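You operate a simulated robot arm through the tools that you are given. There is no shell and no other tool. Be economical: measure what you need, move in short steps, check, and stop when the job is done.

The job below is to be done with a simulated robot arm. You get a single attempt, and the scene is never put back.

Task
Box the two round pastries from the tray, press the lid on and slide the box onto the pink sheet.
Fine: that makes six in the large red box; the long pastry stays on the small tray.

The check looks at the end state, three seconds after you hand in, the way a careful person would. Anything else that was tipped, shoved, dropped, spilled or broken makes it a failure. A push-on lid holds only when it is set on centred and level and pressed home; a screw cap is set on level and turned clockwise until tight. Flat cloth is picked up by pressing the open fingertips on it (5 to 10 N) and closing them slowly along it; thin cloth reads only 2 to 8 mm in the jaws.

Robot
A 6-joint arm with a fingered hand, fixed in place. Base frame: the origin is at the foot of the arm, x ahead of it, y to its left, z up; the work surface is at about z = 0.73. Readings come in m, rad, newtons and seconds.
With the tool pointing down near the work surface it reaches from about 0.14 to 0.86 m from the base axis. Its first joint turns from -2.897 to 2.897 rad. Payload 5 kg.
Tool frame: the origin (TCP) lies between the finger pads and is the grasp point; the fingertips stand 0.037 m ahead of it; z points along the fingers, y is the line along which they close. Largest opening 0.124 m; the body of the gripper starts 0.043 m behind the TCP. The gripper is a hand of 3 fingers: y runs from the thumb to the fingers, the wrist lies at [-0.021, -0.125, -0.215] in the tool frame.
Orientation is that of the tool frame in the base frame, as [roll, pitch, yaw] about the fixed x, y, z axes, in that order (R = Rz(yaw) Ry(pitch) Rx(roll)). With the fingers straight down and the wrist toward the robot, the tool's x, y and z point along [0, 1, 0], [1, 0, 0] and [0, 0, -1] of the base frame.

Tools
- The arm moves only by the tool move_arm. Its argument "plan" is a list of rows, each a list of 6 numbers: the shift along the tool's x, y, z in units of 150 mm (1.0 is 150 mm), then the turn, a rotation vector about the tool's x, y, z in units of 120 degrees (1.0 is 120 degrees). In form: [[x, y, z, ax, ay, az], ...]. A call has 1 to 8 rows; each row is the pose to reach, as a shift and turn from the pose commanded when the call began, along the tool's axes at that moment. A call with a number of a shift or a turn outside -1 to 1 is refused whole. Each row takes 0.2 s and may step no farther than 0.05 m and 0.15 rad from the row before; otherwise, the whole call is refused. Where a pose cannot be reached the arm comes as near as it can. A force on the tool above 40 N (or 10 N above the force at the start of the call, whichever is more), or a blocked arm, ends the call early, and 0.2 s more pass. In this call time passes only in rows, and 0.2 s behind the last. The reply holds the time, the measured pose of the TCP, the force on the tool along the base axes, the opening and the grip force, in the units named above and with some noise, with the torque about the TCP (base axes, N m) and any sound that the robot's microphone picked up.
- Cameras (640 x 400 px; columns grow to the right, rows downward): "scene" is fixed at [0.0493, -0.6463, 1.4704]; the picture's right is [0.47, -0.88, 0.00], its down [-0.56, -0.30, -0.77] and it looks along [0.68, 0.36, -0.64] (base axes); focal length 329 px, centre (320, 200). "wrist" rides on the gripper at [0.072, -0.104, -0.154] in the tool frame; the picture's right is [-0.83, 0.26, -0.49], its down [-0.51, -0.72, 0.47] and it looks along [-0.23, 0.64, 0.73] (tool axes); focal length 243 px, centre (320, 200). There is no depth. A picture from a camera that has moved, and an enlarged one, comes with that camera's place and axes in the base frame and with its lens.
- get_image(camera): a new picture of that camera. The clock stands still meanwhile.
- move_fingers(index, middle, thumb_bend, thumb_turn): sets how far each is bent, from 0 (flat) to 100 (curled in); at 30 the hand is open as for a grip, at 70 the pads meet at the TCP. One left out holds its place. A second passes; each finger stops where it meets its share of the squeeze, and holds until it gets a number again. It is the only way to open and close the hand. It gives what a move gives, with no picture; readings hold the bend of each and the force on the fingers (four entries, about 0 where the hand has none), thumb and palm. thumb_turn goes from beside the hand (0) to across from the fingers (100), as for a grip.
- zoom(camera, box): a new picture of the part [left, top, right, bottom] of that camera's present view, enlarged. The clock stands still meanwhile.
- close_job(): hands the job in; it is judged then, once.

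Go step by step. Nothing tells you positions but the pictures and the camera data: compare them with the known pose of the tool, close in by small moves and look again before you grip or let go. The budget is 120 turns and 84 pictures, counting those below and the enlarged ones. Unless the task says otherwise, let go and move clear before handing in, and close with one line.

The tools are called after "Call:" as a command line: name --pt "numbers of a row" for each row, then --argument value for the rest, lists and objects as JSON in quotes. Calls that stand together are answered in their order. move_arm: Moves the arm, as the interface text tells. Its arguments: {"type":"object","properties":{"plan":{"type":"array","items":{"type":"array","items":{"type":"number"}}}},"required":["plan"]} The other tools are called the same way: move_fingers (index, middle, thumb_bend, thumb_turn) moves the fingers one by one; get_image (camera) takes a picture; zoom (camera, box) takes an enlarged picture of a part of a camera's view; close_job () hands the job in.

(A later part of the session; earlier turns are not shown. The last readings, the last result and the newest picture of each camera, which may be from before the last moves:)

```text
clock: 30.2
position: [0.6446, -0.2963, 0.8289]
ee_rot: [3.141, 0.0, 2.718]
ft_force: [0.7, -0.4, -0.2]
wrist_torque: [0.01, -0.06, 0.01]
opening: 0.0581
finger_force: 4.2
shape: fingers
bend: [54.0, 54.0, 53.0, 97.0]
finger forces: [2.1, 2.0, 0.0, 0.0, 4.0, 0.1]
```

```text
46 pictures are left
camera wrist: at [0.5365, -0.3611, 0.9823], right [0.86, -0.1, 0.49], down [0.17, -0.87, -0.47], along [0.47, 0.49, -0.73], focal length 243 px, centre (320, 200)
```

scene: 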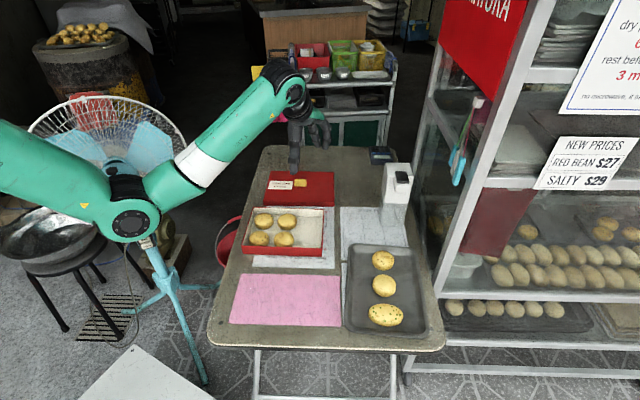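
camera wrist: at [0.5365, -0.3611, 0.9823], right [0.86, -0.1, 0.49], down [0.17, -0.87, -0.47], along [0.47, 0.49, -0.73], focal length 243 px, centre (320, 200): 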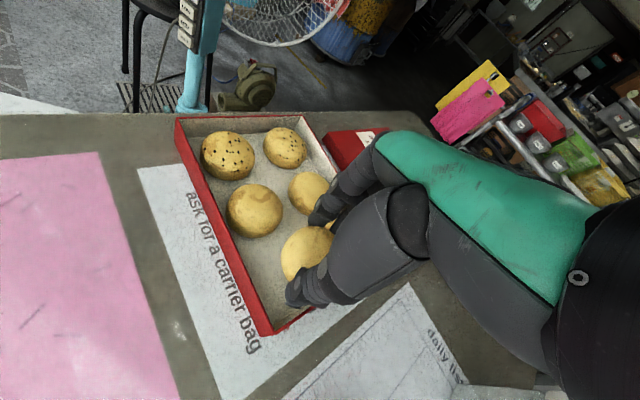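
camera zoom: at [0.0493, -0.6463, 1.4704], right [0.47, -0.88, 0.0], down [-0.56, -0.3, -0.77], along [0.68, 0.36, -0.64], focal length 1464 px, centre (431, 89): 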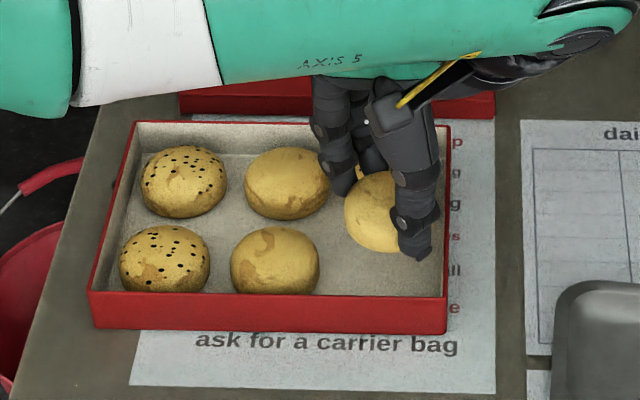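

The thumb and both fingers now have clearance. I'll shift 3 mm frontward and lower in steps.

Call:
move_arm --pt "0.013 -0.016 0.08 0 0 0" --pt "0.013 -0.016 0.16 0 0 0" --pt "0.013 -0.016 0.22 0 0 0"

Call:
zoom --camera "scene" --box '[240, 180, 350, 270]'

```text
clock: 31.0
position: [0.642, -0.2965, 0.7942]
ee_rot: [-3.141, 0.0, 2.716]
ft_force: [-0.8, -0.8, 0.1]
wrist_torque: [-0.01, -0.02, 0.0]
opening: 0.058
finger_force: 3.8
shape: fingers
bend: [54.0, 54.0, 53.0, 97.0]
finger forces: [2.1, 2.1, 0.0, 0.0, 4.0, 0.0]
```

```text
4.44 times, centred on (295, 225) of scene
camera zoom: at [0.0493, -0.6463, 1.4704], right [0.47, -0.88, 0.0], down [-0.56, -0.3, -0.77], along [0.68, 0.36, -0.64], focal length 1464 px, centre (431, 89)
```

zoom: 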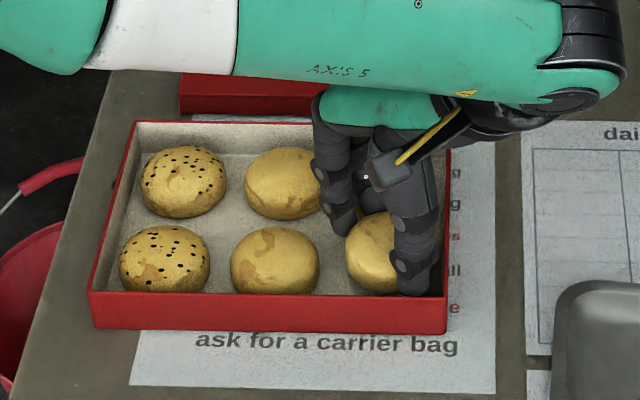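

Free of contact, so down the last centimetre.

Call:
move_arm --pt "0 0 0.03 0 0 0" --pt "0 0 0.06 0 0 0" --pt "0 0 0.08 0 0 0"

```text
clock: 31.8
position: [0.637, -0.2945, 0.7891]
ee_rot: [-3.141, 0.001, 2.717]
ft_force: [0.9, 0.1, -0.6]
wrist_torque: [0.07, 0.01, -0.02]
opening: 0.0579
finger_force: 5.5
shape: fingers
bend: [54.0, 54.0, 53.0, 97.0]
finger forces: [2.2, 2.4, 0.1, 0.1, 5.4, 0.0]
out of reach, approached as far as the arm can: row 2, 3
```

The arm is at a joint limit about 7 mm above the floor, which is low enough to release. I'll open the fingers gently.

Call:
move_fingers --index 49 --middle 49 --thumb_bend 50

Call:
zoom --camera "scene" --box '[240, 180, 350, 270]'

```text
clock: 32.8
position: [0.6367, -0.2945, 0.7883]
ee_rot: [-3.14, -0.001, 2.715]
ft_force: [1.0, 0.2, -0.1]
wrist_torque: [-0.03, -0.01, 0.01]
opening: 0.0674
finger_force: 0.0
shape: fingers
bend: [49.0, 49.0, 51.0, 98.0]
finger forces: [0.1, 0.0, 0.0, 0.1, 0.8, 0.0]
```

```text
4.44 times, centred on (295, 225) of scene
camera zoom: at [0.0493, -0.6463, 1.4704], right [0.47, -0.88, 0.0], down [-0.56, -0.3, -0.77], along [0.68, 0.36, -0.64], focal length 1464 px, centre (431, 89)
```

zoom: 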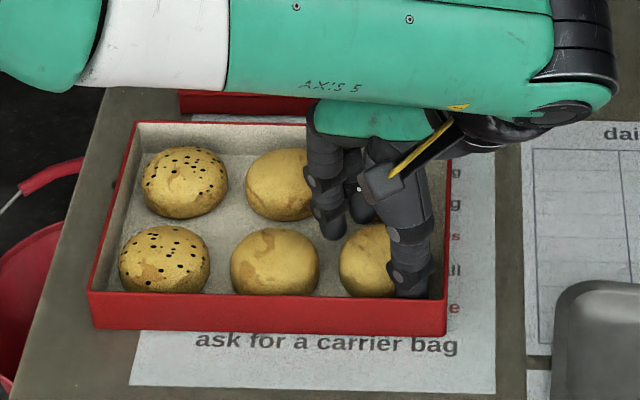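

Released. I'll rise straight up and look.

Call:
move_arm --pt "0 0 -0.12 0 0 0" --pt "0 0 -0.35 0 0 0" --pt "0 0 -0.65 0 0 0" --pt "0 0 -0.85 0 0 0.06" --pt "0 0 -0.85 0 0 0.12" --pt "0 0 -0.85 0 0 0.19" --pt "0 0 -0.85 0 0 0.26" --pt "0 0 -0.85 0 0 0.333"

Call:
get_image --camera "wrist"

Call:
zoom --camera "scene" --box '[230, 150, 350, 260]'

```text
refused: row 8 steps farther than a row can; nothing moved
```

```text
43 pictures are left
camera wrist: at [0.5287, -0.3599, 0.9414], right [0.86, -0.1, 0.49], down [0.16, -0.87, -0.47], along [0.48, 0.49, -0.73], focal length 243 px, centre (320, 200)
```

wrist: 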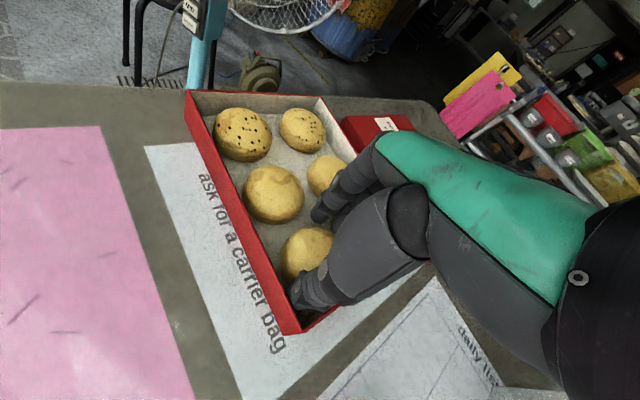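

```text
3.64 times, centred on (290, 205) of scene
camera zoom: at [0.0493, -0.6463, 1.4704], right [0.47, -0.88, 0.0], down [-0.56, -0.3, -0.77], along [0.68, 0.36, -0.64], focal length 1198 px, centre (429, 182)
```

zoom: 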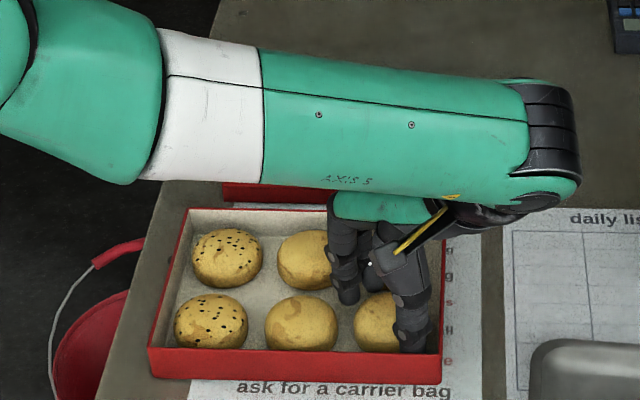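

The call was refused for a step size slightly over the limit, so I'm redoing it with smaller turns.

Call:
move_arm --pt "0 0 -0.12 0 0 0" --pt "0 0 -0.35 0 0 0" --pt "0 0 -0.65 0 0 0" --pt "0 0 -0.85 0 0 0.06" --pt "0 0 -0.85 0 0 0.12" --pt "0 0 -0.85 0 0 0.18" --pt "0 0 -0.85 0 0 0.24" --pt "0 0 -0.85 0 0 0.3"

Call:
get_image --camera "wrist"

Call:
zoom --camera "scene" --box '[230, 150, 350, 260]'

```text
clock: 34.6
position: [0.6356, -0.294, 0.9174]
ee_rot: [-3.141, 0.002, 2.086]
ft_force: [-0.3, -0.4, 0.6]
wrist_torque: [-0.01, 0.0, -0.03]
opening: 0.0686
finger_force: 0.0
shape: fingers
bend: [49.0, 49.0, 50.0, 98.0]
finger forces: [0.0, 0.0, 0.0, 0.0, 0.1, 0.0]
```

```text
41 pictures are left
camera wrist: at [0.5103, -0.2822, 1.0701], right [0.64, -0.59, 0.49], down [-0.38, -0.8, -0.47], along [0.67, 0.11, -0.73], focal length 243 px, centre (320, 200)
```

wrist: 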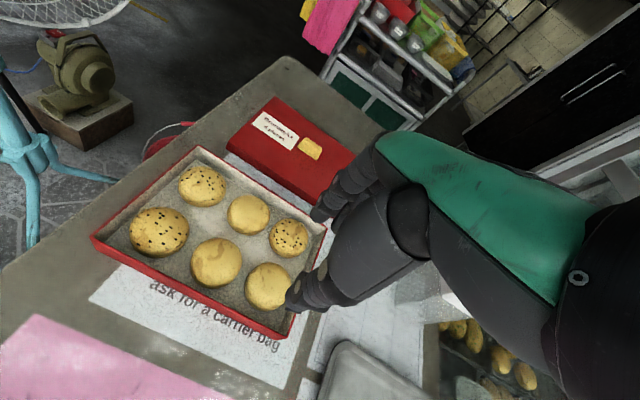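

```text
3.64 times, centred on (290, 205) of scene
camera zoom: at [0.0493, -0.6463, 1.4704], right [0.47, -0.88, 0.0], down [-0.56, -0.3, -0.77], along [0.68, 0.36, -0.64], focal length 1198 px, centre (429, 182)
```

zoom: 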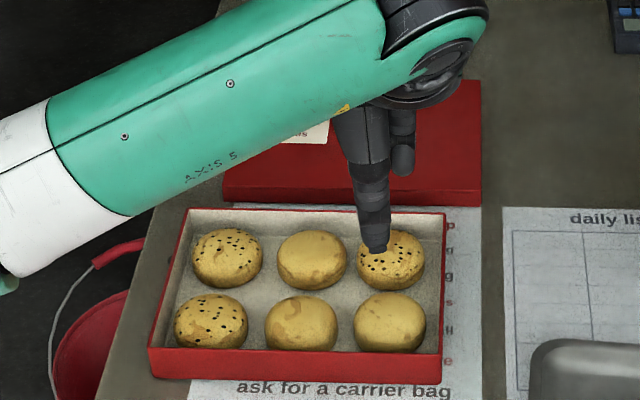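

All six pastries sit neatly in the box. Next the lid: its knob is near (0.859,-0.139), at the edge of reach, so I'll move above it.

Call:
move_arm --pt "0.03 0.25 0 0 0 0.01" --pt "0.06 0.5 0 0 0 0.019" --pt "0.09 0.75 0 0 0 0.019" --pt "0.1 1.0 0 0 0 0.019"

Call:
move_arm --pt "0.02 0.27 0.1 0 0 0" --pt "0.04 0.54 0.2 0 0 0" --pt "0.06 0.78 0.3 0 0 0"

Call:
get_image --camera "wrist"

Call:
zoom --camera "scene" --box '[260, 120, 350, 210]'

```text
clock: 35.6
position: [0.7609, -0.2083, 0.917]
ee_rot: [3.14, 0.002, 2.047]
ft_force: [0.1, -0.8, 0.0]
wrist_torque: [0.02, -0.01, 0.02]
opening: 0.0689
finger_force: 0.0
shape: fingers
bend: [49.0, 49.0, 50.0, 98.0]
finger forces: [0.0, 0.0, 0.0, 0.1, 0.1, 0.0]
```

```text
clock: 36.4
position: [0.8578, -0.1445, 0.8688]
ee_rot: [-3.138, -0.003, 2.05]
ft_force: [-2.3, 1.0, -4.8]
wrist_torque: [0.02, -0.26, -0.01]
opening: 0.0692
finger_force: 0.0
shape: fingers
bend: [49.0, 49.0, 50.0, 97.0]
finger forces: [0.1, 0.0, 0.0, 0.0, 0.0, 0.0]
```

```text
39 pictures are left
camera wrist: at [0.7338, -0.1287, 1.0224], right [0.62, -0.62, 0.49], down [-0.41, -0.78, -0.47], along [0.67, 0.09, -0.74], focal length 243 px, centre (320, 200)
```

wrist: 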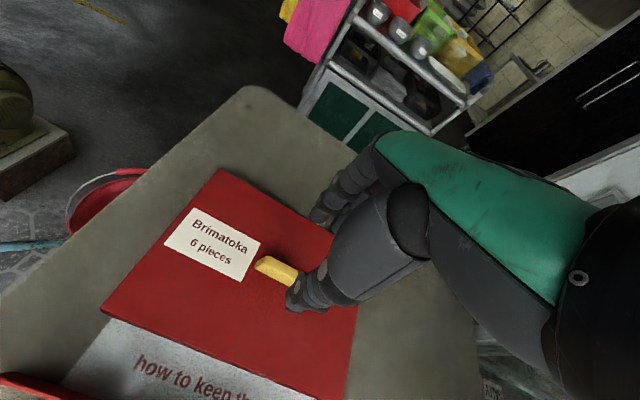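

```text
4.44 times, centred on (305, 165) of scene
camera zoom: at [0.0493, -0.6463, 1.4704], right [0.47, -0.88, 0.0], down [-0.56, -0.3, -0.77], along [0.68, 0.36, -0.64], focal length 1464 px, centre (387, 356)
```

zoom: 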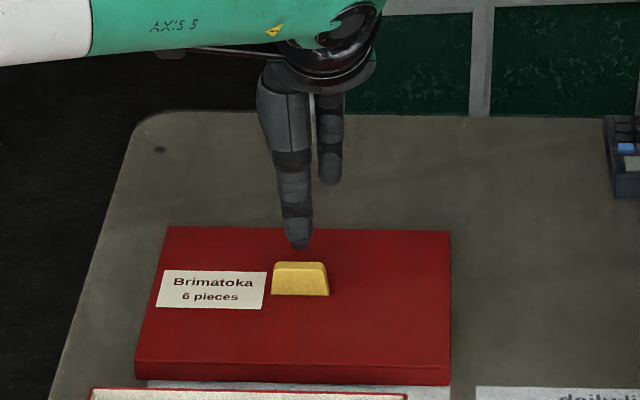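

The knob is reachable. Centring on it and lowering to z≈0.805.

Call:
move_arm --pt "0.037 0.02 0.15 0 0 0" --pt "0.037 0.02 0.3 0 0 0" --pt "0.037 0.02 0.425 0 0 0"

Call:
zoom --camera "scene" --box '[260, 120, 350, 210]'

Call:
zoom --camera "wrist" --box '[160, 160, 400, 340]'

```text
clock: 37.2
position: [0.8391, -0.1382, 0.8249]
ee_rot: [3.141, 0.001, 2.046]
ft_force: [-0.2, 0.6, 0.2]
wrist_torque: [0.02, -0.05, 0.0]
opening: 0.0689
finger_force: 0.1
shape: fingers
bend: [49.0, 49.0, 50.0, 97.0]
finger forces: [0.0, 0.0, 0.0, 0.0, 0.0, 0.1]
out of reach, approached as far as the arm can: row 1, 2, 3
```

```text
4.44 times, centred on (305, 165) of scene
camera zoom: at [0.0493, -0.6463, 1.4704], right [0.47, -0.88, 0.0], down [-0.56, -0.3, -0.77], along [0.68, 0.36, -0.64], focal length 1464 px, centre (387, 356)
```

zoom: 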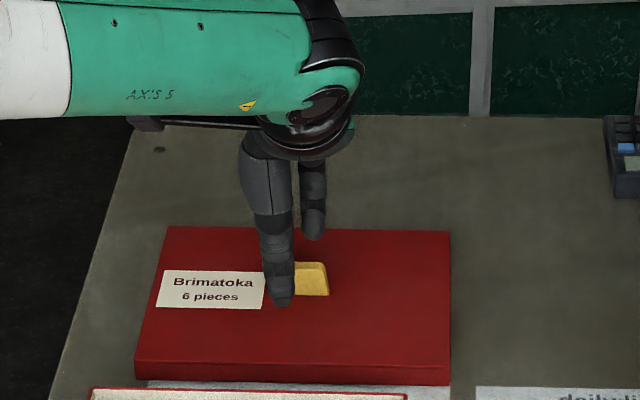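

```text
2.22 times, centred on (280, 250) of wrist
camera zoom: at [0.7133, -0.1224, 0.9775], right [0.61, -0.62, 0.49], down [-0.41, -0.78, -0.47], along [0.68, 0.09, -0.73], focal length 539 px, centre (409, 89)
```

zoom: 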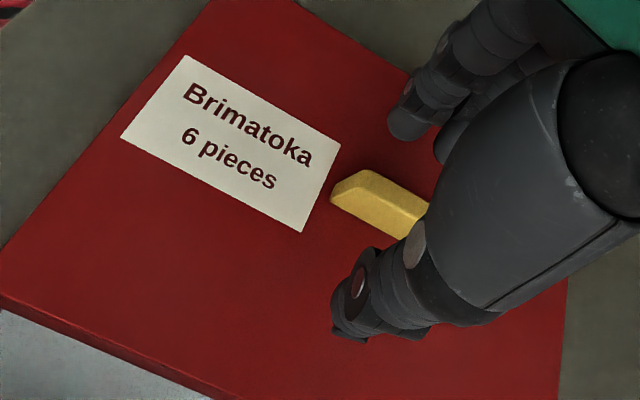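

Straight down, the arm runs out of reach about 2 cm short. Tilting the hand 10° so the fingers point outward should gain it.

Call:
move_arm --pt "0 0 -0.05 -0.042 0 0" --pt "0 0 -0.05 -0.083 0 0"

```text
clock: 37.8
position: [0.838, -0.1403, 0.8309]
ee_rot: [2.968, 0.001, 2.048]
ft_force: [-0.2, 0.8, 0.1]
wrist_torque: [0.06, -0.01, 0.01]
opening: 0.0691
finger_force: 0.0
shape: fingers
bend: [49.0, 49.0, 50.0, 97.0]
finger forces: [0.0, 0.0, 0.0, 0.0, 0.0, 0.0]
```

The tilt worked. Now moving over the knob and down to about 0.805.

Call:
move_arm --pt "-0.067 0.055 0.05 0 0 0" --pt "-0.067 0.055 0.187 0 0 0"

Call:
zoom --camera "scene" --box '[270, 140, 340, 210]'

Call:
zoom --camera "wrist" --box '[200, 160, 400, 310]'

```text
clock: 38.4
position: [0.8438, -0.1453, 0.8199]
ee_rot: [2.968, -0.001, 2.048]
ft_force: [-0.3, 0.3, 0.3]
wrist_torque: [0.02, 0.02, -0.02]
opening: 0.0692
finger_force: 0.0
shape: fingers
bend: [49.0, 49.0, 50.0, 97.0]
finger forces: [0.1, 0.1, 0.0, 0.0, 0.1, 0.0]
out of reach, approached as far as the arm can: row 1, 2
```

```text
5.71 times, centred on (305, 175) of scene
camera zoom: at [0.0493, -0.6463, 1.4704], right [0.47, -0.88, 0.0], down [-0.56, -0.3, -0.77], along [0.68, 0.36, -0.64], focal length 1882 px, centre (406, 343)
```

zoom: 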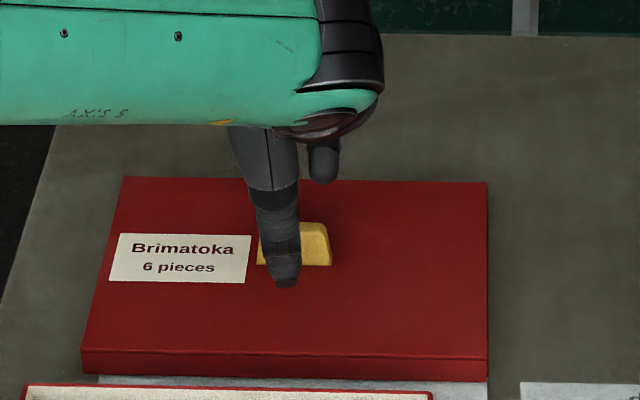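

```text
2.67 times, centred on (300, 235) of wrist
camera zoom: at [0.6963, -0.1398, 0.9524], right [0.53, -0.66, 0.53], down [-0.33, -0.74, -0.59], along [0.78, 0.14, -0.61], focal length 647 px, centre (373, 107)
```

zoom: 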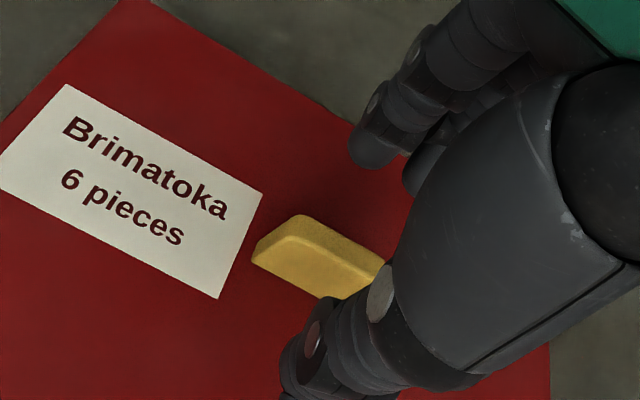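

The arm can't quite get down to the knob there. I'll hook the open fingers behind the knob and pull the lid about 4 cm toward me, where a proper grip is reachable; first raise, level and open the hand.

Call:
move_arm --pt "0 -0.03 -0.2 0 0 0" --pt "0.035 -0.127 -0.225 0.042 0 0" --pt "0.035 -0.127 -0.225 0.083 0 0"

Call:
move_fingers --index 33 --middle 30 --thumb_bend 30

Call:
move_arm --pt "0 0 0 0 0 0.03" --pt "0 0 0 0 0 0.061"

Call:
zoom --camera "scene" --box '[270, 120, 350, 210]'

Call:
zoom --camera "wrist" --box '[200, 140, 400, 300]'

```text
clock: 39.2
position: [0.8187, -0.1513, 0.8477]
ee_rot: [-3.139, -0.001, 2.047]
ft_force: [0.1, 0.0, -0.2]
wrist_torque: [0.01, -0.03, -0.02]
opening: 0.0694
finger_force: 0.1
shape: fingers
bend: [49.0, 49.0, 50.0, 97.0]
finger forces: [0.0, 0.0, 0.0, 0.0, 0.0, 0.0]
```

```text
clock: 40.2
position: [0.8192, -0.15, 0.8489]
ee_rot: [3.141, 0.0, 2.049]
ft_force: [0.0, 0.1, -0.3]
wrist_torque: [-0.01, 0.01, 0.02]
opening: 0.1238
finger_force: 0.0
shape: fingers
bend: [33.0, 30.0, 30.0, 97.0]
finger forces: [0.1, 0.0, 0.1, 0.1, 0.1, 0.0]
```

```text
clock: 40.8
position: [0.819, -0.1527, 0.8479]
ee_rot: [3.142, -0.001, 1.92]
ft_force: [-0.1, -0.5, 0.3]
wrist_torque: [0.02, 0.01, 0.0]
opening: 0.124
finger_force: 0.1
shape: fingers
bend: [33.0, 30.0, 30.0, 97.0]
finger forces: [0.0, 0.0, 0.0, 0.0, 0.0, 0.0]
```

```text
4.44 times, centred on (310, 165) of scene
camera zoom: at [0.0493, -0.6463, 1.4704], right [0.47, -0.88, 0.0], down [-0.56, -0.3, -0.77], along [0.68, 0.36, -0.64], focal length 1464 px, centre (364, 356)
```

zoom: 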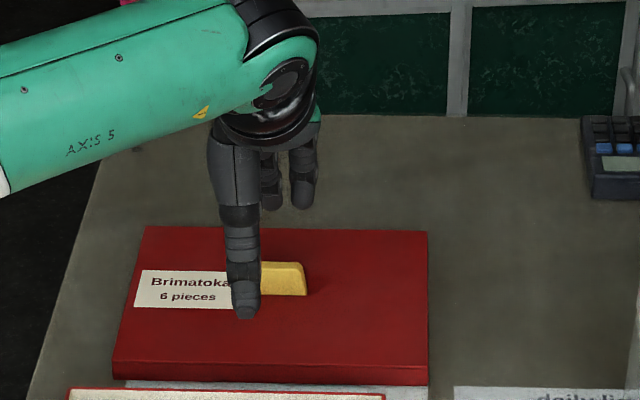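

```text
2.50 times, centred on (300, 220) of wrist
camera zoom: at [0.6961, -0.119, 1.0012], right [0.53, -0.69, 0.49], down [-0.5, -0.72, -0.47], along [0.68, 0.0, -0.73], focal length 606 px, centre (370, 150)
```

zoom: 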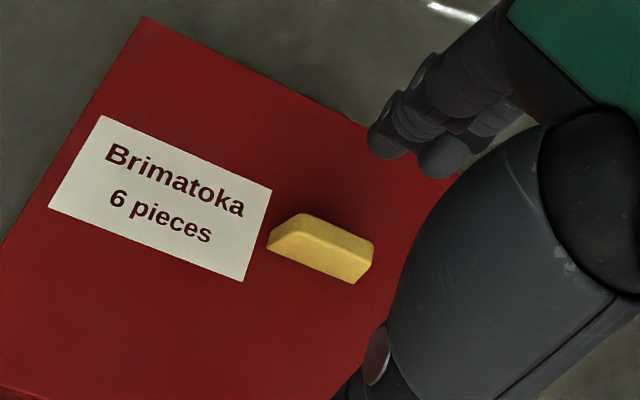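

The fingertips are behind the knob. I'll shift 7 mm left, to centre them, and lower.

Call:
move_arm --pt "0.05 0.01 0.1 0 0 0" --pt "0.05 0.01 0.24 0 0 0" --pt "0.05 0.01 0.36 0 0 0"

Call:
zoom --camera "scene" --box '[270, 120, 350, 210]'

Call:
zoom --camera "wrist" --box '[200, 140, 400, 300]'

```text
clock: 41.6
position: [0.8189, -0.1449, 0.7948]
ee_rot: [-3.141, 0.0, 1.92]
ft_force: [-0.4, 0.6, 0.1]
wrist_torque: [-0.01, 0.03, 0.0]
opening: 0.1237
finger_force: 0.0
shape: fingers
bend: [33.0, 30.0, 30.0, 97.0]
finger forces: [0.0, 0.0, 0.1, 0.0, 0.0, 0.0]
```

```text
4.44 times, centred on (310, 165) of scene
camera zoom: at [0.0493, -0.6463, 1.4704], right [0.47, -0.88, 0.0], down [-0.56, -0.3, -0.77], along [0.68, 0.36, -0.64], focal length 1464 px, centre (364, 356)
```

zoom: 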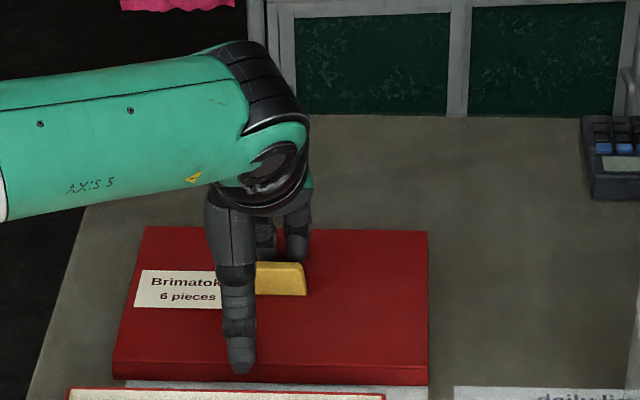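

```text
2.50 times, centred on (300, 220) of wrist
camera zoom: at [0.695, -0.1126, 0.9477], right [0.53, -0.69, 0.49], down [-0.5, -0.72, -0.47], along [0.68, 0.0, -0.73], focal length 606 px, centre (370, 150)
```

zoom: 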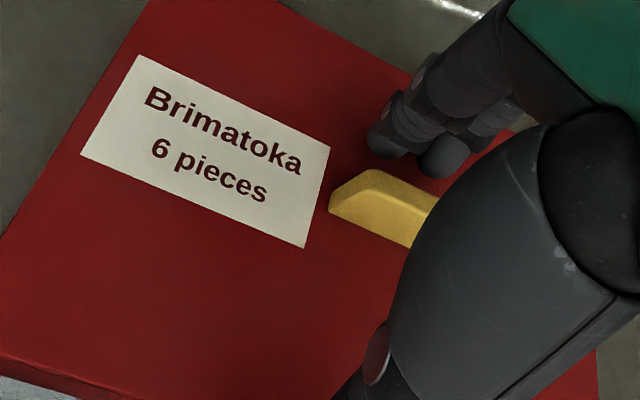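

Both fingertips are down behind the knob. Curling the fingers will draw the lid toward the thumb, so I'll do that gradually.

Call:
move_fingers --index 48 --middle 45

Call:
zoom --camera "scene" --box '[260, 120, 350, 210]'

Call:
zoom --camera "wrist" --box '[200, 140, 400, 300]'

```text
clock: 42.6
position: [0.8173, -0.1458, 0.7944]
ee_rot: [3.141, -0.002, 1.92]
ft_force: [-0.4, -0.1, 0.1]
wrist_torque: [-0.01, 0.01, -0.03]
opening: 0.1015
finger_force: 0.0
shape: fingers
bend: [48.0, 45.0, 30.0, 97.0]
finger forces: [0.0, 0.0, 0.0, 0.0, 0.0, 0.0]
```

```text
4.44 times, centred on (305, 165) of scene
camera zoom: at [0.0493, -0.6463, 1.4704], right [0.47, -0.88, 0.0], down [-0.56, -0.3, -0.77], along [0.68, 0.36, -0.64], focal length 1464 px, centre (387, 356)
```

zoom: 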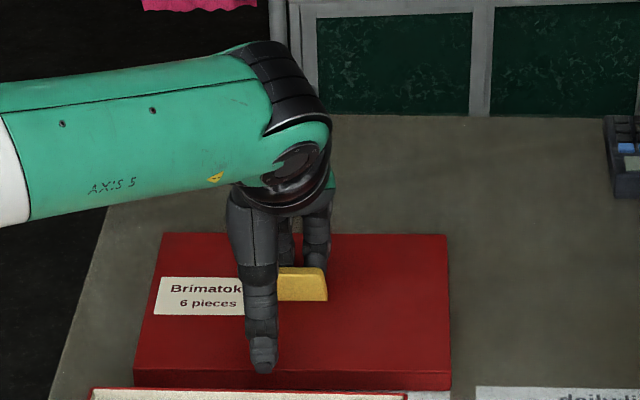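

```text
2.50 times, centred on (300, 220) of wrist
camera zoom: at [0.6951, -0.1126, 0.9477], right [0.53, -0.69, 0.49], down [-0.5, -0.72, -0.47], along [0.68, 0.0, -0.73], focal length 606 px, centre (370, 150)
```

zoom: 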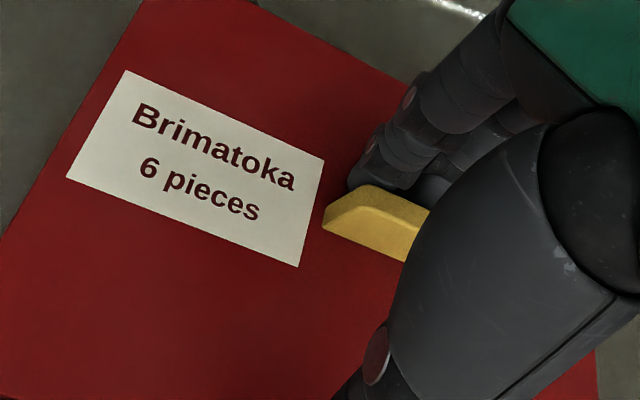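

The lid is sliding with the fingers. I'll continue curling, then bring the thumb in.

Call:
move_fingers --index 61 --middle 59

Call:
zoom --camera "scene" --box '[260, 120, 350, 210]'

Call:
zoom --camera "wrist" --box '[200, 140, 400, 300]'

```text
clock: 43.6
position: [0.8174, -0.145, 0.7937]
ee_rot: [3.141, -0.002, 1.921]
ft_force: [0.5, 0.1, -0.2]
wrist_torque: [0.0, -0.02, 0.02]
opening: 0.0811
finger_force: 0.0
shape: fingers
bend: [61.0, 59.0, 30.0, 97.0]
finger forces: [0.0, 0.2, 0.0, 0.0, 0.0, 0.0]
```

```text
4.44 times, centred on (305, 165) of scene
camera zoom: at [0.0493, -0.6463, 1.4704], right [0.47, -0.88, 0.0], down [-0.56, -0.3, -0.77], along [0.68, 0.36, -0.64], focal length 1464 px, centre (387, 356)
```

zoom: 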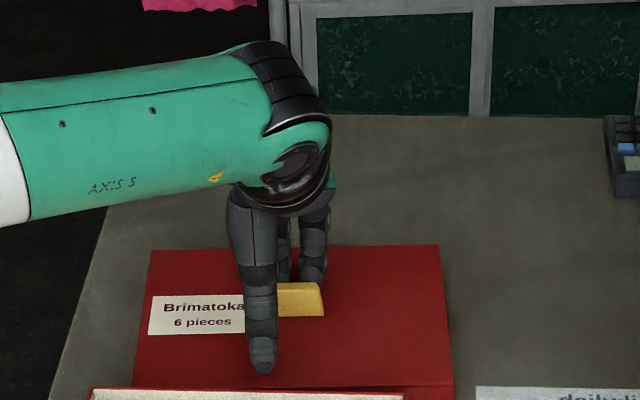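

```text
2.50 times, centred on (300, 220) of wrist
camera zoom: at [0.6951, -0.1126, 0.9477], right [0.53, -0.69, 0.49], down [-0.5, -0.72, -0.47], along [0.68, 0.0, -0.73], focal length 606 px, centre (370, 150)
```

zoom: 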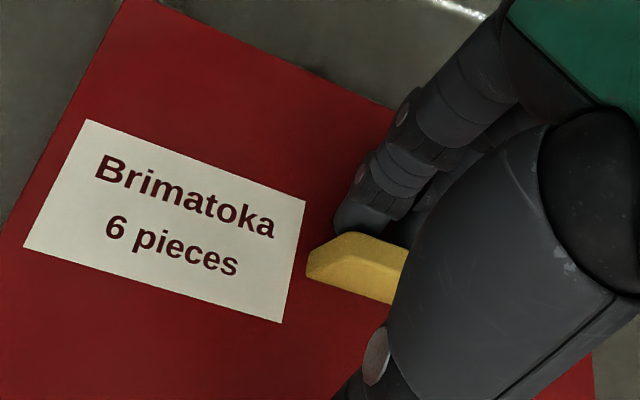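

The lid has swung in line with the hand. Closing the thumb to grip the knob.

Call:
move_fingers --thumb_bend 64

Call:
move_fingers --index 76 --middle 76 --thumb_bend 76

Call:
zoom --camera "wrist" --box '[200, 140, 400, 300]'

Call:
zoom --camera "scene" --box '[260, 120, 350, 210]'

```text
clock: 44.6
position: [0.8172, -0.1442, 0.7953]
ee_rot: [-3.141, 0.001, 1.921]
ft_force: [0.6, 1.0, -0.1]
wrist_torque: [0.0, -0.01, -0.04]
opening: 0.0297
finger_force: 0.6
shape: fingers
bend: [61.0, 59.0, 64.0, 97.0]
finger forces: [0.0, 0.0, 0.0, 0.1, 0.0, 0.0]
```

```text
clock: 45.6
position: [0.8176, -0.1441, 0.794]
ee_rot: [3.141, 0.0, 1.919]
ft_force: [1.4, -0.4, 1.4]
wrist_torque: [0.1, 0.06, 0.19]
opening: 0.0118
finger_force: 18.4
shape: fingers
bend: [72.0, 67.0, 71.0, 96.0]
finger forces: [10.3, 8.9, 0.1, 0.0, 17.4, 0.0]
```

```text
2.50 times, centred on (300, 220) of wrist
camera zoom: at [0.6952, -0.1126, 0.9478], right [0.53, -0.69, 0.49], down [-0.5, -0.72, -0.47], along [0.68, 0.0, -0.73], focal length 606 px, centre (370, 150)
```

zoom: 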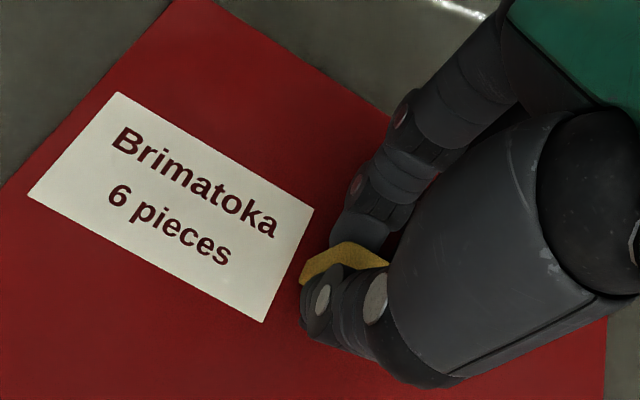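

```text
4.44 times, centred on (305, 165) of scene
camera zoom: at [0.0493, -0.6463, 1.4704], right [0.47, -0.88, 0.0], down [-0.56, -0.3, -0.77], along [0.68, 0.36, -0.64], focal length 1464 px, centre (387, 356)
```

zoom: 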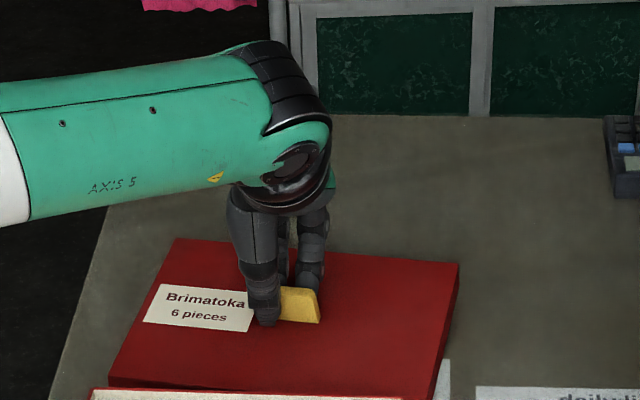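

The grip holds, but the thumb sits about 1 cm left of the knob's centre. The lid is now aligned with the hand (20°). I'll loosen, shift 1 cm right and regrip evenly.

Call:
move_fingers --index 61 --middle 61 --thumb_bend 61

Call:
move_arm --pt "-0.035 0.01 0 0 0 0" --pt "-0.068 0.015 0 0 0 0"

Call:
zoom --camera "scene" --box '[260, 120, 350, 210]'

```text
clock: 46.6
position: [0.8178, -0.1442, 0.7943]
ee_rot: [-3.141, 0.0, 1.919]
ft_force: [0.1, -0.7, -0.8]
wrist_torque: [0.01, 0.01, -0.01]
opening: 0.0333
finger_force: 0.0
shape: fingers
bend: [61.0, 61.0, 61.0, 97.0]
finger forces: [0.1, 0.0, 0.0, 0.1, 0.0, 0.0]
```

```text
clock: 47.2
position: [0.8229, -0.1524, 0.7942]
ee_rot: [-3.141, 0.0, 1.919]
ft_force: [-0.2, -0.6, -0.3]
wrist_torque: [0.02, -0.01, 0.03]
opening: 0.0332
finger_force: 0.0
shape: fingers
bend: [61.0, 61.0, 61.0, 97.0]
finger forces: [0.1, 0.0, 0.0, 0.0, 0.0, 0.0]
```

```text
4.44 times, centred on (305, 165) of scene
camera zoom: at [0.0493, -0.6463, 1.4704], right [0.47, -0.88, 0.0], down [-0.56, -0.3, -0.77], along [0.68, 0.36, -0.64], focal length 1464 px, centre (387, 356)
```

zoom: 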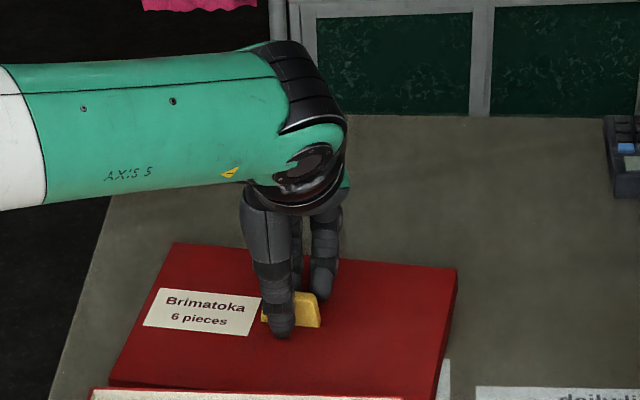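

Nearly centred. A 4 mm nudge more, then an even close.

Call:
move_arm --pt "-0.025 0 0 0 0 0"

Call:
move_fingers --index 73 --middle 73 --thumb_bend 73

Call:
zoom --camera "scene" --box '[260, 120, 350, 210]'

Call:
zoom --camera "wrist" --box '[160, 140, 400, 320]'

```text
clock: 47.6
position: [0.8237, -0.1551, 0.7954]
ee_rot: [-3.141, 0.0, 1.921]
ft_force: [-0.3, 0.4, -0.1]
wrist_torque: [0.01, -0.01, 0.05]
opening: 0.0331
finger_force: 0.1
shape: fingers
bend: [61.0, 61.0, 61.0, 97.0]
finger forces: [0.0, 0.0, 0.1, 0.1, 0.0, 0.0]
```

```text
clock: 48.6
position: [0.8254, -0.1556, 0.7953]
ee_rot: [-3.141, 0.002, 1.921]
ft_force: [1.8, 0.1, 0.9]
wrist_torque: [0.05, 0.09, 0.13]
opening: 0.0125
finger_force: 12.4
shape: fingers
bend: [72.0, 71.0, 68.0, 97.0]
finger forces: [7.2, 5.5, 0.1, 0.0, 11.7, 0.0]
```

```text
4.44 times, centred on (305, 165) of scene
camera zoom: at [0.0493, -0.6463, 1.4704], right [0.47, -0.88, 0.0], down [-0.56, -0.3, -0.77], along [0.68, 0.36, -0.64], focal length 1464 px, centre (387, 356)
```

zoom: 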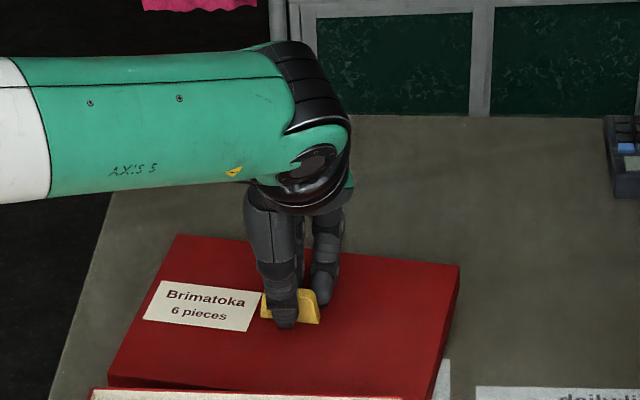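

```text
2.22 times, centred on (280, 230) of wrist
camera zoom: at [0.7016, -0.1232, 0.9477], right [0.53, -0.69, 0.49], down [-0.5, -0.72, -0.47], along [0.68, 0.0, -0.73], focal length 539 px, centre (409, 133)
```

zoom: 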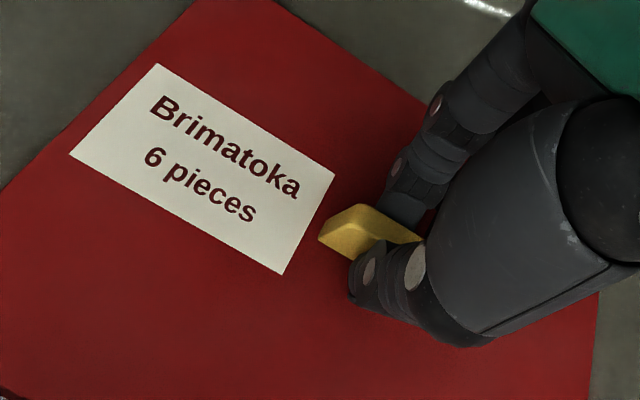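

Centred grip. I'll firm it up and lift about 6 cm to check the lid's level.

Call:
move_fingers --index 77 --middle 77 --thumb_bend 77

Call:
move_arm --pt "0 0 -0.05 0 0 0" --pt "0 0 -0.15 0 0 0" --pt "0 0 -0.3 0 0 0" --pt "0 0 -0.45 0 0 0"

Call:
zoom --camera "scene" --box '[230, 110, 360, 250]'

Call:
get_image --camera "wrist"

```text
clock: 49.6
position: [0.8243, -0.1558, 0.7945]
ee_rot: [3.14, 0.001, 1.92]
ft_force: [-0.1, -0.6, 1.7]
wrist_torque: [0.05, 0.17, 0.21]
opening: 0.0117
finger_force: 21.0
shape: fingers
bend: [74.0, 73.0, 68.0, 97.0]
finger forces: [11.2, 9.9, 0.0, 0.0, 20.8, 0.1]
```

```text
clock: 50.6
position: [0.8218, -0.158, 0.8613]
ee_rot: [3.141, 0.001, 1.919]
ft_force: [-0.4, 0.3, -0.8]
wrist_torque: [0.04, 0.01, -0.01]
opening: 0.0121
finger_force: 19.0
shape: fingers
bend: [75.0, 76.0, 68.0, 95.0]
finger forces: [13.3, 5.7, 0.0, 0.0, 19.2, 0.0]
```

```text
2.86 times, centred on (295, 180) of scene
camera zoom: at [0.0493, -0.6463, 1.4704], right [0.47, -0.88, 0.0], down [-0.56, -0.3, -0.77], along [0.68, 0.36, -0.64], focal length 941 px, centre (391, 257)
```

zoom: 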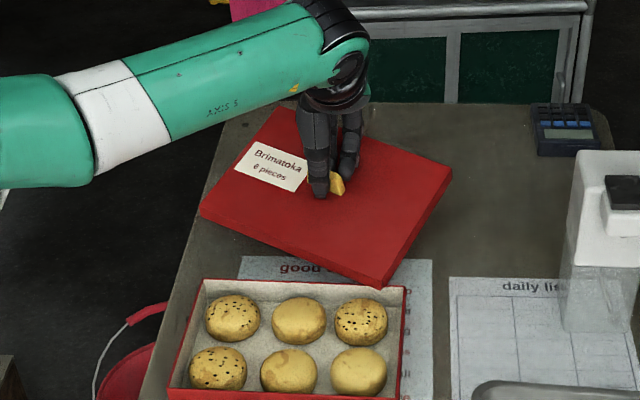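

```text
19 pictures are left
camera wrist: at [0.7005, -0.1253, 1.0147], right [0.53, -0.69, 0.49], down [-0.51, -0.72, -0.47], along [0.68, 0.0, -0.73], focal length 243 px, centre (320, 200)
```

wrist: 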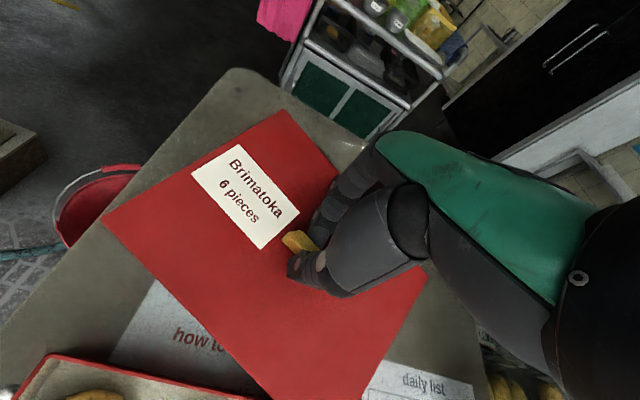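

The lid is up, but it has pivoted in the grip by about 15° front-down and about 20° in yaw. I'll counter-tilt and turn the hand while moving over the box, then measure again.

Call:
move_arm --pt "0 -0.05 -0.2 0 0 0" --pt "0.01 -0.2 -0.4 0.04 0 0" --pt "0.02 -0.45 -0.4 0.08 0 0" --pt "0.04 -0.69 -0.4 0.12 0 0"

Call:
move_arm --pt "0 0 0 0 -0.0144 -0.0565" --pt "0 0 0 0 -0.0288 -0.113" --pt "0 0 0 0 -0.0433 -0.1695" --pt "0 0 0 0 -0.0577 -0.226"

Call:
zoom --camera "scene" --box '[210, 120, 360, 270]'

```text
clock: 51.6
position: [0.7256, -0.1849, 0.9209]
ee_rot: [-2.889, 0.001, 1.92]
ft_force: [-0.5, 0.2, 0.2]
wrist_torque: [0.0, 0.0, 0.0]
opening: 0.0123
finger_force: 19.2
shape: fingers
bend: [75.0, 76.0, 68.0, 95.0]
finger forces: [13.4, 5.7, 0.1, 0.1, 19.1, 0.1]
```

```text
clock: 52.6
position: [0.7258, -0.1859, 0.9215]
ee_rot: [-2.891, 0.0, 2.413]
ft_force: [0.0, -0.3, -0.7]
wrist_torque: [0.04, -0.04, 0.0]
opening: 0.012
finger_force: 19.2
shape: fingers
bend: [75.0, 76.0, 68.0, 95.0]
finger forces: [13.5, 5.6, 0.0, 0.1, 19.1, 0.0]
```

```text
2.67 times, centred on (285, 195) of scene
camera zoom: at [0.0493, -0.6463, 1.4704], right [0.47, -0.88, 0.0], down [-0.56, -0.3, -0.77], along [0.68, 0.36, -0.64], focal length 878 px, centre (413, 213)
```

zoom: 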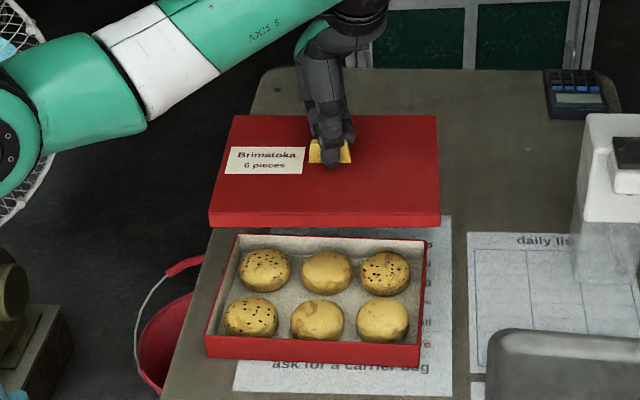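

The lid is now nearly level and aligned with the box. I'll move it above the box, hovering about 1.5 cm over the rim, with a small pitch correction.

Call:
move_arm --pt "0.1 -0.12 0.15 0.01 0 0" --pt "0.212 -0.243 0.3 0.02 0 0" --pt "0.212 -0.243 0.52 0.029 0 0" --pt "0.212 -0.243 0.7 0.029 0 0"

Call:
zoom --camera "scene" --box '[225, 160, 345, 270]'

Call:
get_image --camera "wrist"

```text
clock: 53.6
position: [0.66, -0.2138, 0.8292]
ee_rot: [-2.83, 0.001, 2.409]
ft_force: [0.2, 0.0, 0.0]
wrist_torque: [0.0, -0.04, -0.02]
opening: 0.0119
finger_force: 19.0
shape: fingers
bend: [75.0, 76.0, 68.0, 95.0]
finger forces: [13.7, 5.5, 0.0, 0.0, 19.0, 0.0]
```

```text
3.64 times, centred on (285, 215) of scene
camera zoom: at [0.0493, -0.6463, 1.4704], right [0.47, -0.88, 0.0], down [-0.56, -0.3, -0.77], along [0.68, 0.36, -0.64], focal length 1198 px, centre (447, 146)
```

zoom: 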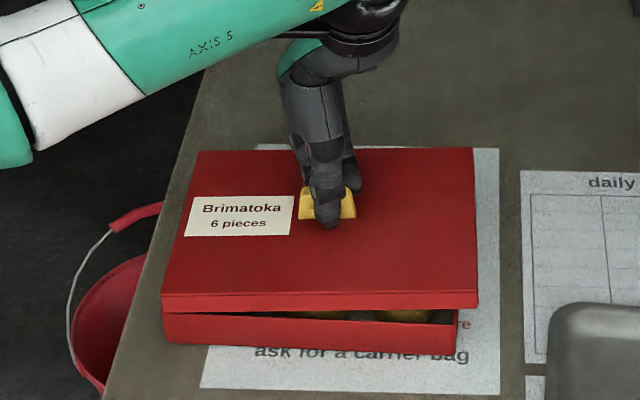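

```text
16 pictures are left
camera wrist: at [0.5713, -0.2045, 1.007], right [0.88, -0.26, 0.39], down [-0.18, -0.96, -0.23], along [0.43, 0.13, -0.89], focal length 243 px, centre (320, 200)
```

wrist: 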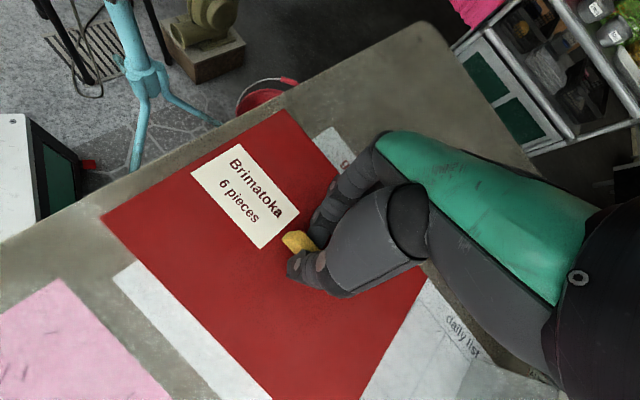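

The lid is centred to within about 5 mm, with its right side about 3° high. I'll correct the roll and offset and come down to just above the rim.

Call:
move_arm --pt "0.026 0.005 0 -0.0106 0.0097 -0.0031" --pt "0.026 0.005 0.02 -0.0212 0.0194 -0.0063"

Call:
zoom --camera "scene" --box '[225, 170, 345, 270]'

```text
clock: 54.2
position: [0.6572, -0.2075, 0.8263]
ee_rot: [-2.877, -0.044, 2.409]
ft_force: [0.6, -0.3, -0.8]
wrist_torque: [-0.01, 0.0, -0.01]
opening: 0.012
finger_force: 18.5
shape: fingers
bend: [75.0, 76.0, 68.0, 95.0]
finger forces: [13.6, 5.6, 0.0, 0.0, 19.1, 0.1]
```

```text
4.00 times, centred on (285, 220) of scene
camera zoom: at [0.0493, -0.6463, 1.4704], right [0.47, -0.88, 0.0], down [-0.56, -0.3, -0.77], along [0.68, 0.36, -0.64], focal length 1318 px, centre (460, 120)
```

zoom: 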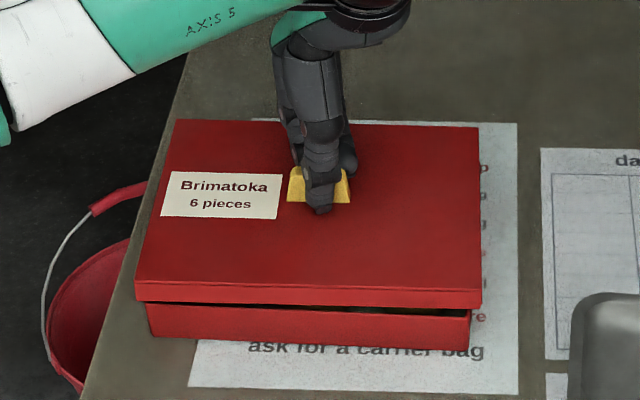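

Now well centred, with the right side still about 1.5° high. I'll make the last small correction and lower gently onto the rim.

Call:
move_arm --pt "-0.019 -0.006 0.02 -0.004 0.0098 -0.003" --pt "-0.019 -0.006 0.05 -0.004 0.0098 -0.003" --pt "-0.019 -0.005 0.08 -0.004 0.0098 -0.003"

```text
clock: 55.0
position: [0.6565, -0.2123, 0.8148]
ee_rot: [-2.882, -0.065, 2.41]
ft_force: [0.1, 0.4, 2.8]
wrist_torque: [-0.1, 0.07, 0.04]
opening: 0.0119
finger_force: 19.4
shape: fingers
bend: [75.0, 76.0, 68.0, 95.0]
finger forces: [13.4, 6.8, 0.1, 0.1, 18.9, 0.1]
```

Light contact (2.8 N). Let me look before pressing.

Call:
zoom --camera "scene" --box '[225, 170, 345, 270]'

```text
4.00 times, centred on (285, 220) of scene
camera zoom: at [0.0493, -0.6463, 1.4704], right [0.47, -0.88, 0.0], down [-0.56, -0.3, -0.77], along [0.68, 0.36, -0.64], focal length 1318 px, centre (460, 120)
```

zoom: 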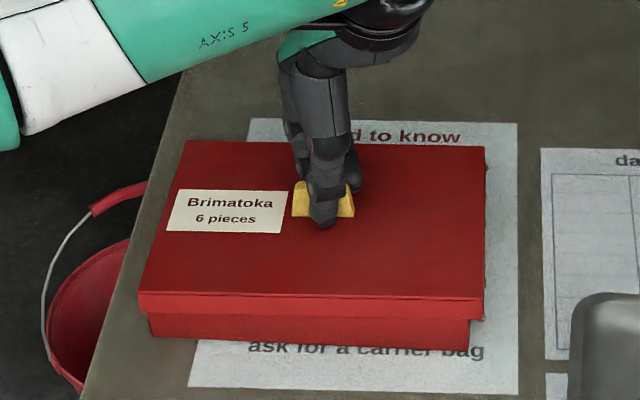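

The lid's front skirt has slipped over the rim and it is centred left to right. Pressing down gently.

Call:
move_arm --pt "0 0 0.02 0 0 0" --pt "0 0 0.04 0 0 0" --pt "0 0 0.06 0 0 0"

Call:
zoom --camera "scene" --box '[225, 170, 345, 270]'

```text
clock: 55.8
position: [0.6581, -0.2137, 0.8101]
ee_rot: [-2.888, -0.059, 2.411]
ft_force: [-3.1, 3.4, 11.0]
wrist_torque: [-0.06, 0.36, 0.04]
opening: 0.0119
finger_force: 20.8
shape: fingers
bend: [76.0, 76.0, 69.0, 95.0]
finger forces: [12.7, 6.6, 0.0, 0.0, 22.7, 0.0]
stopped in row 3: the force on the tool passed its limit at 44 N (the readings are from after the stop); the commanded pose is now the measured one
```

```text
4.00 times, centred on (285, 220) of scene
camera zoom: at [0.0493, -0.6463, 1.4704], right [0.47, -0.88, 0.0], down [-0.56, -0.3, -0.77], along [0.68, 0.36, -0.64], focal length 1318 px, centre (460, 120)
```

zoom: 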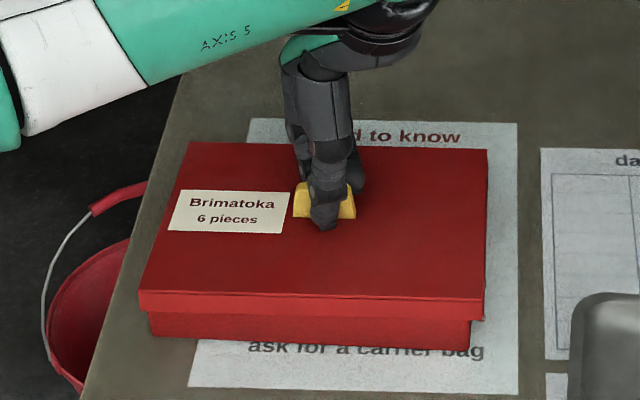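

The back looks seated, while the front stands about 9 mm proud. I'll let go of the knob, rise, level the hand and press the lid home with closed fingertips.

Call:
move_fingers --index 55 --middle 55 --thumb_bend 52

Call:
move_arm --pt "0 0 -0.1 0 0 0" --pt "0 0 -0.3 0 0 0" --pt "0 0 -0.5 0 0 0" --pt "0 0 -0.5 -0.06 0 0" --pt "0 0 -0.5 -0.12 0 0" --pt "0 0 -0.5 -0.12 0 0.06" --pt "0 0 -0.5 -0.12 0 0.12" --pt "0 0 -0.5 -0.12 0 0.18"

Call:
move_fingers --index 76 --middle 76 --thumb_bend 74

Call:
zoom --camera "scene" --box '[225, 170, 345, 270]'

```text
clock: 56.8
position: [0.6585, -0.2155, 0.8114]
ee_rot: [-2.889, -0.057, 2.411]
ft_force: [2.9, -4.3, 30.5]
wrist_torque: [-0.07, 0.04, -0.07]
opening: 0.0322
finger_force: 15.9
shape: fingers
bend: [73.0, 74.0, 52.0, 97.0]
finger forces: [19.3, 11.3, 0.0, 0.1, 0.1, 0.0]
```

```text
clock: 58.6
position: [0.6738, -0.2032, 0.883]
ee_rot: [-3.129, -0.009, 2.036]
ft_force: [0.5, -0.4, -0.3]
wrist_torque: [0.02, 0.03, -0.01]
opening: 0.0564
finger_force: 0.0
shape: fingers
bend: [55.0, 55.0, 52.0, 97.0]
finger forces: [0.0, 0.1, 0.0, 0.1, 0.0, 0.0]
```

```text
clock: 59.6
position: [0.6733, -0.2035, 0.8836]
ee_rot: [-3.129, -0.01, 2.038]
ft_force: [0.8, 0.8, -0.5]
wrist_torque: [0.01, 0.03, 0.0]
opening: 0.0005
finger_force: 0.1
shape: fingers
bend: [75.0, 76.0, 71.0, 97.0]
finger forces: [0.0, 0.0, 0.1, 0.0, 0.1, 0.0]
```

```text
4.00 times, centred on (285, 220) of scene
camera zoom: at [0.0493, -0.6463, 1.4704], right [0.47, -0.88, 0.0], down [-0.56, -0.3, -0.77], along [0.68, 0.36, -0.64], focal length 1318 px, centre (460, 120)
```

zoom: 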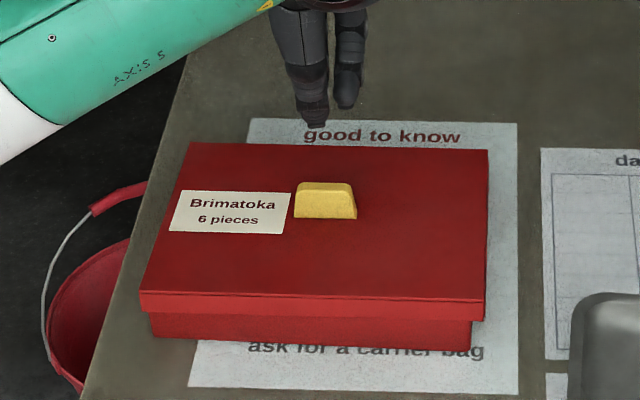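

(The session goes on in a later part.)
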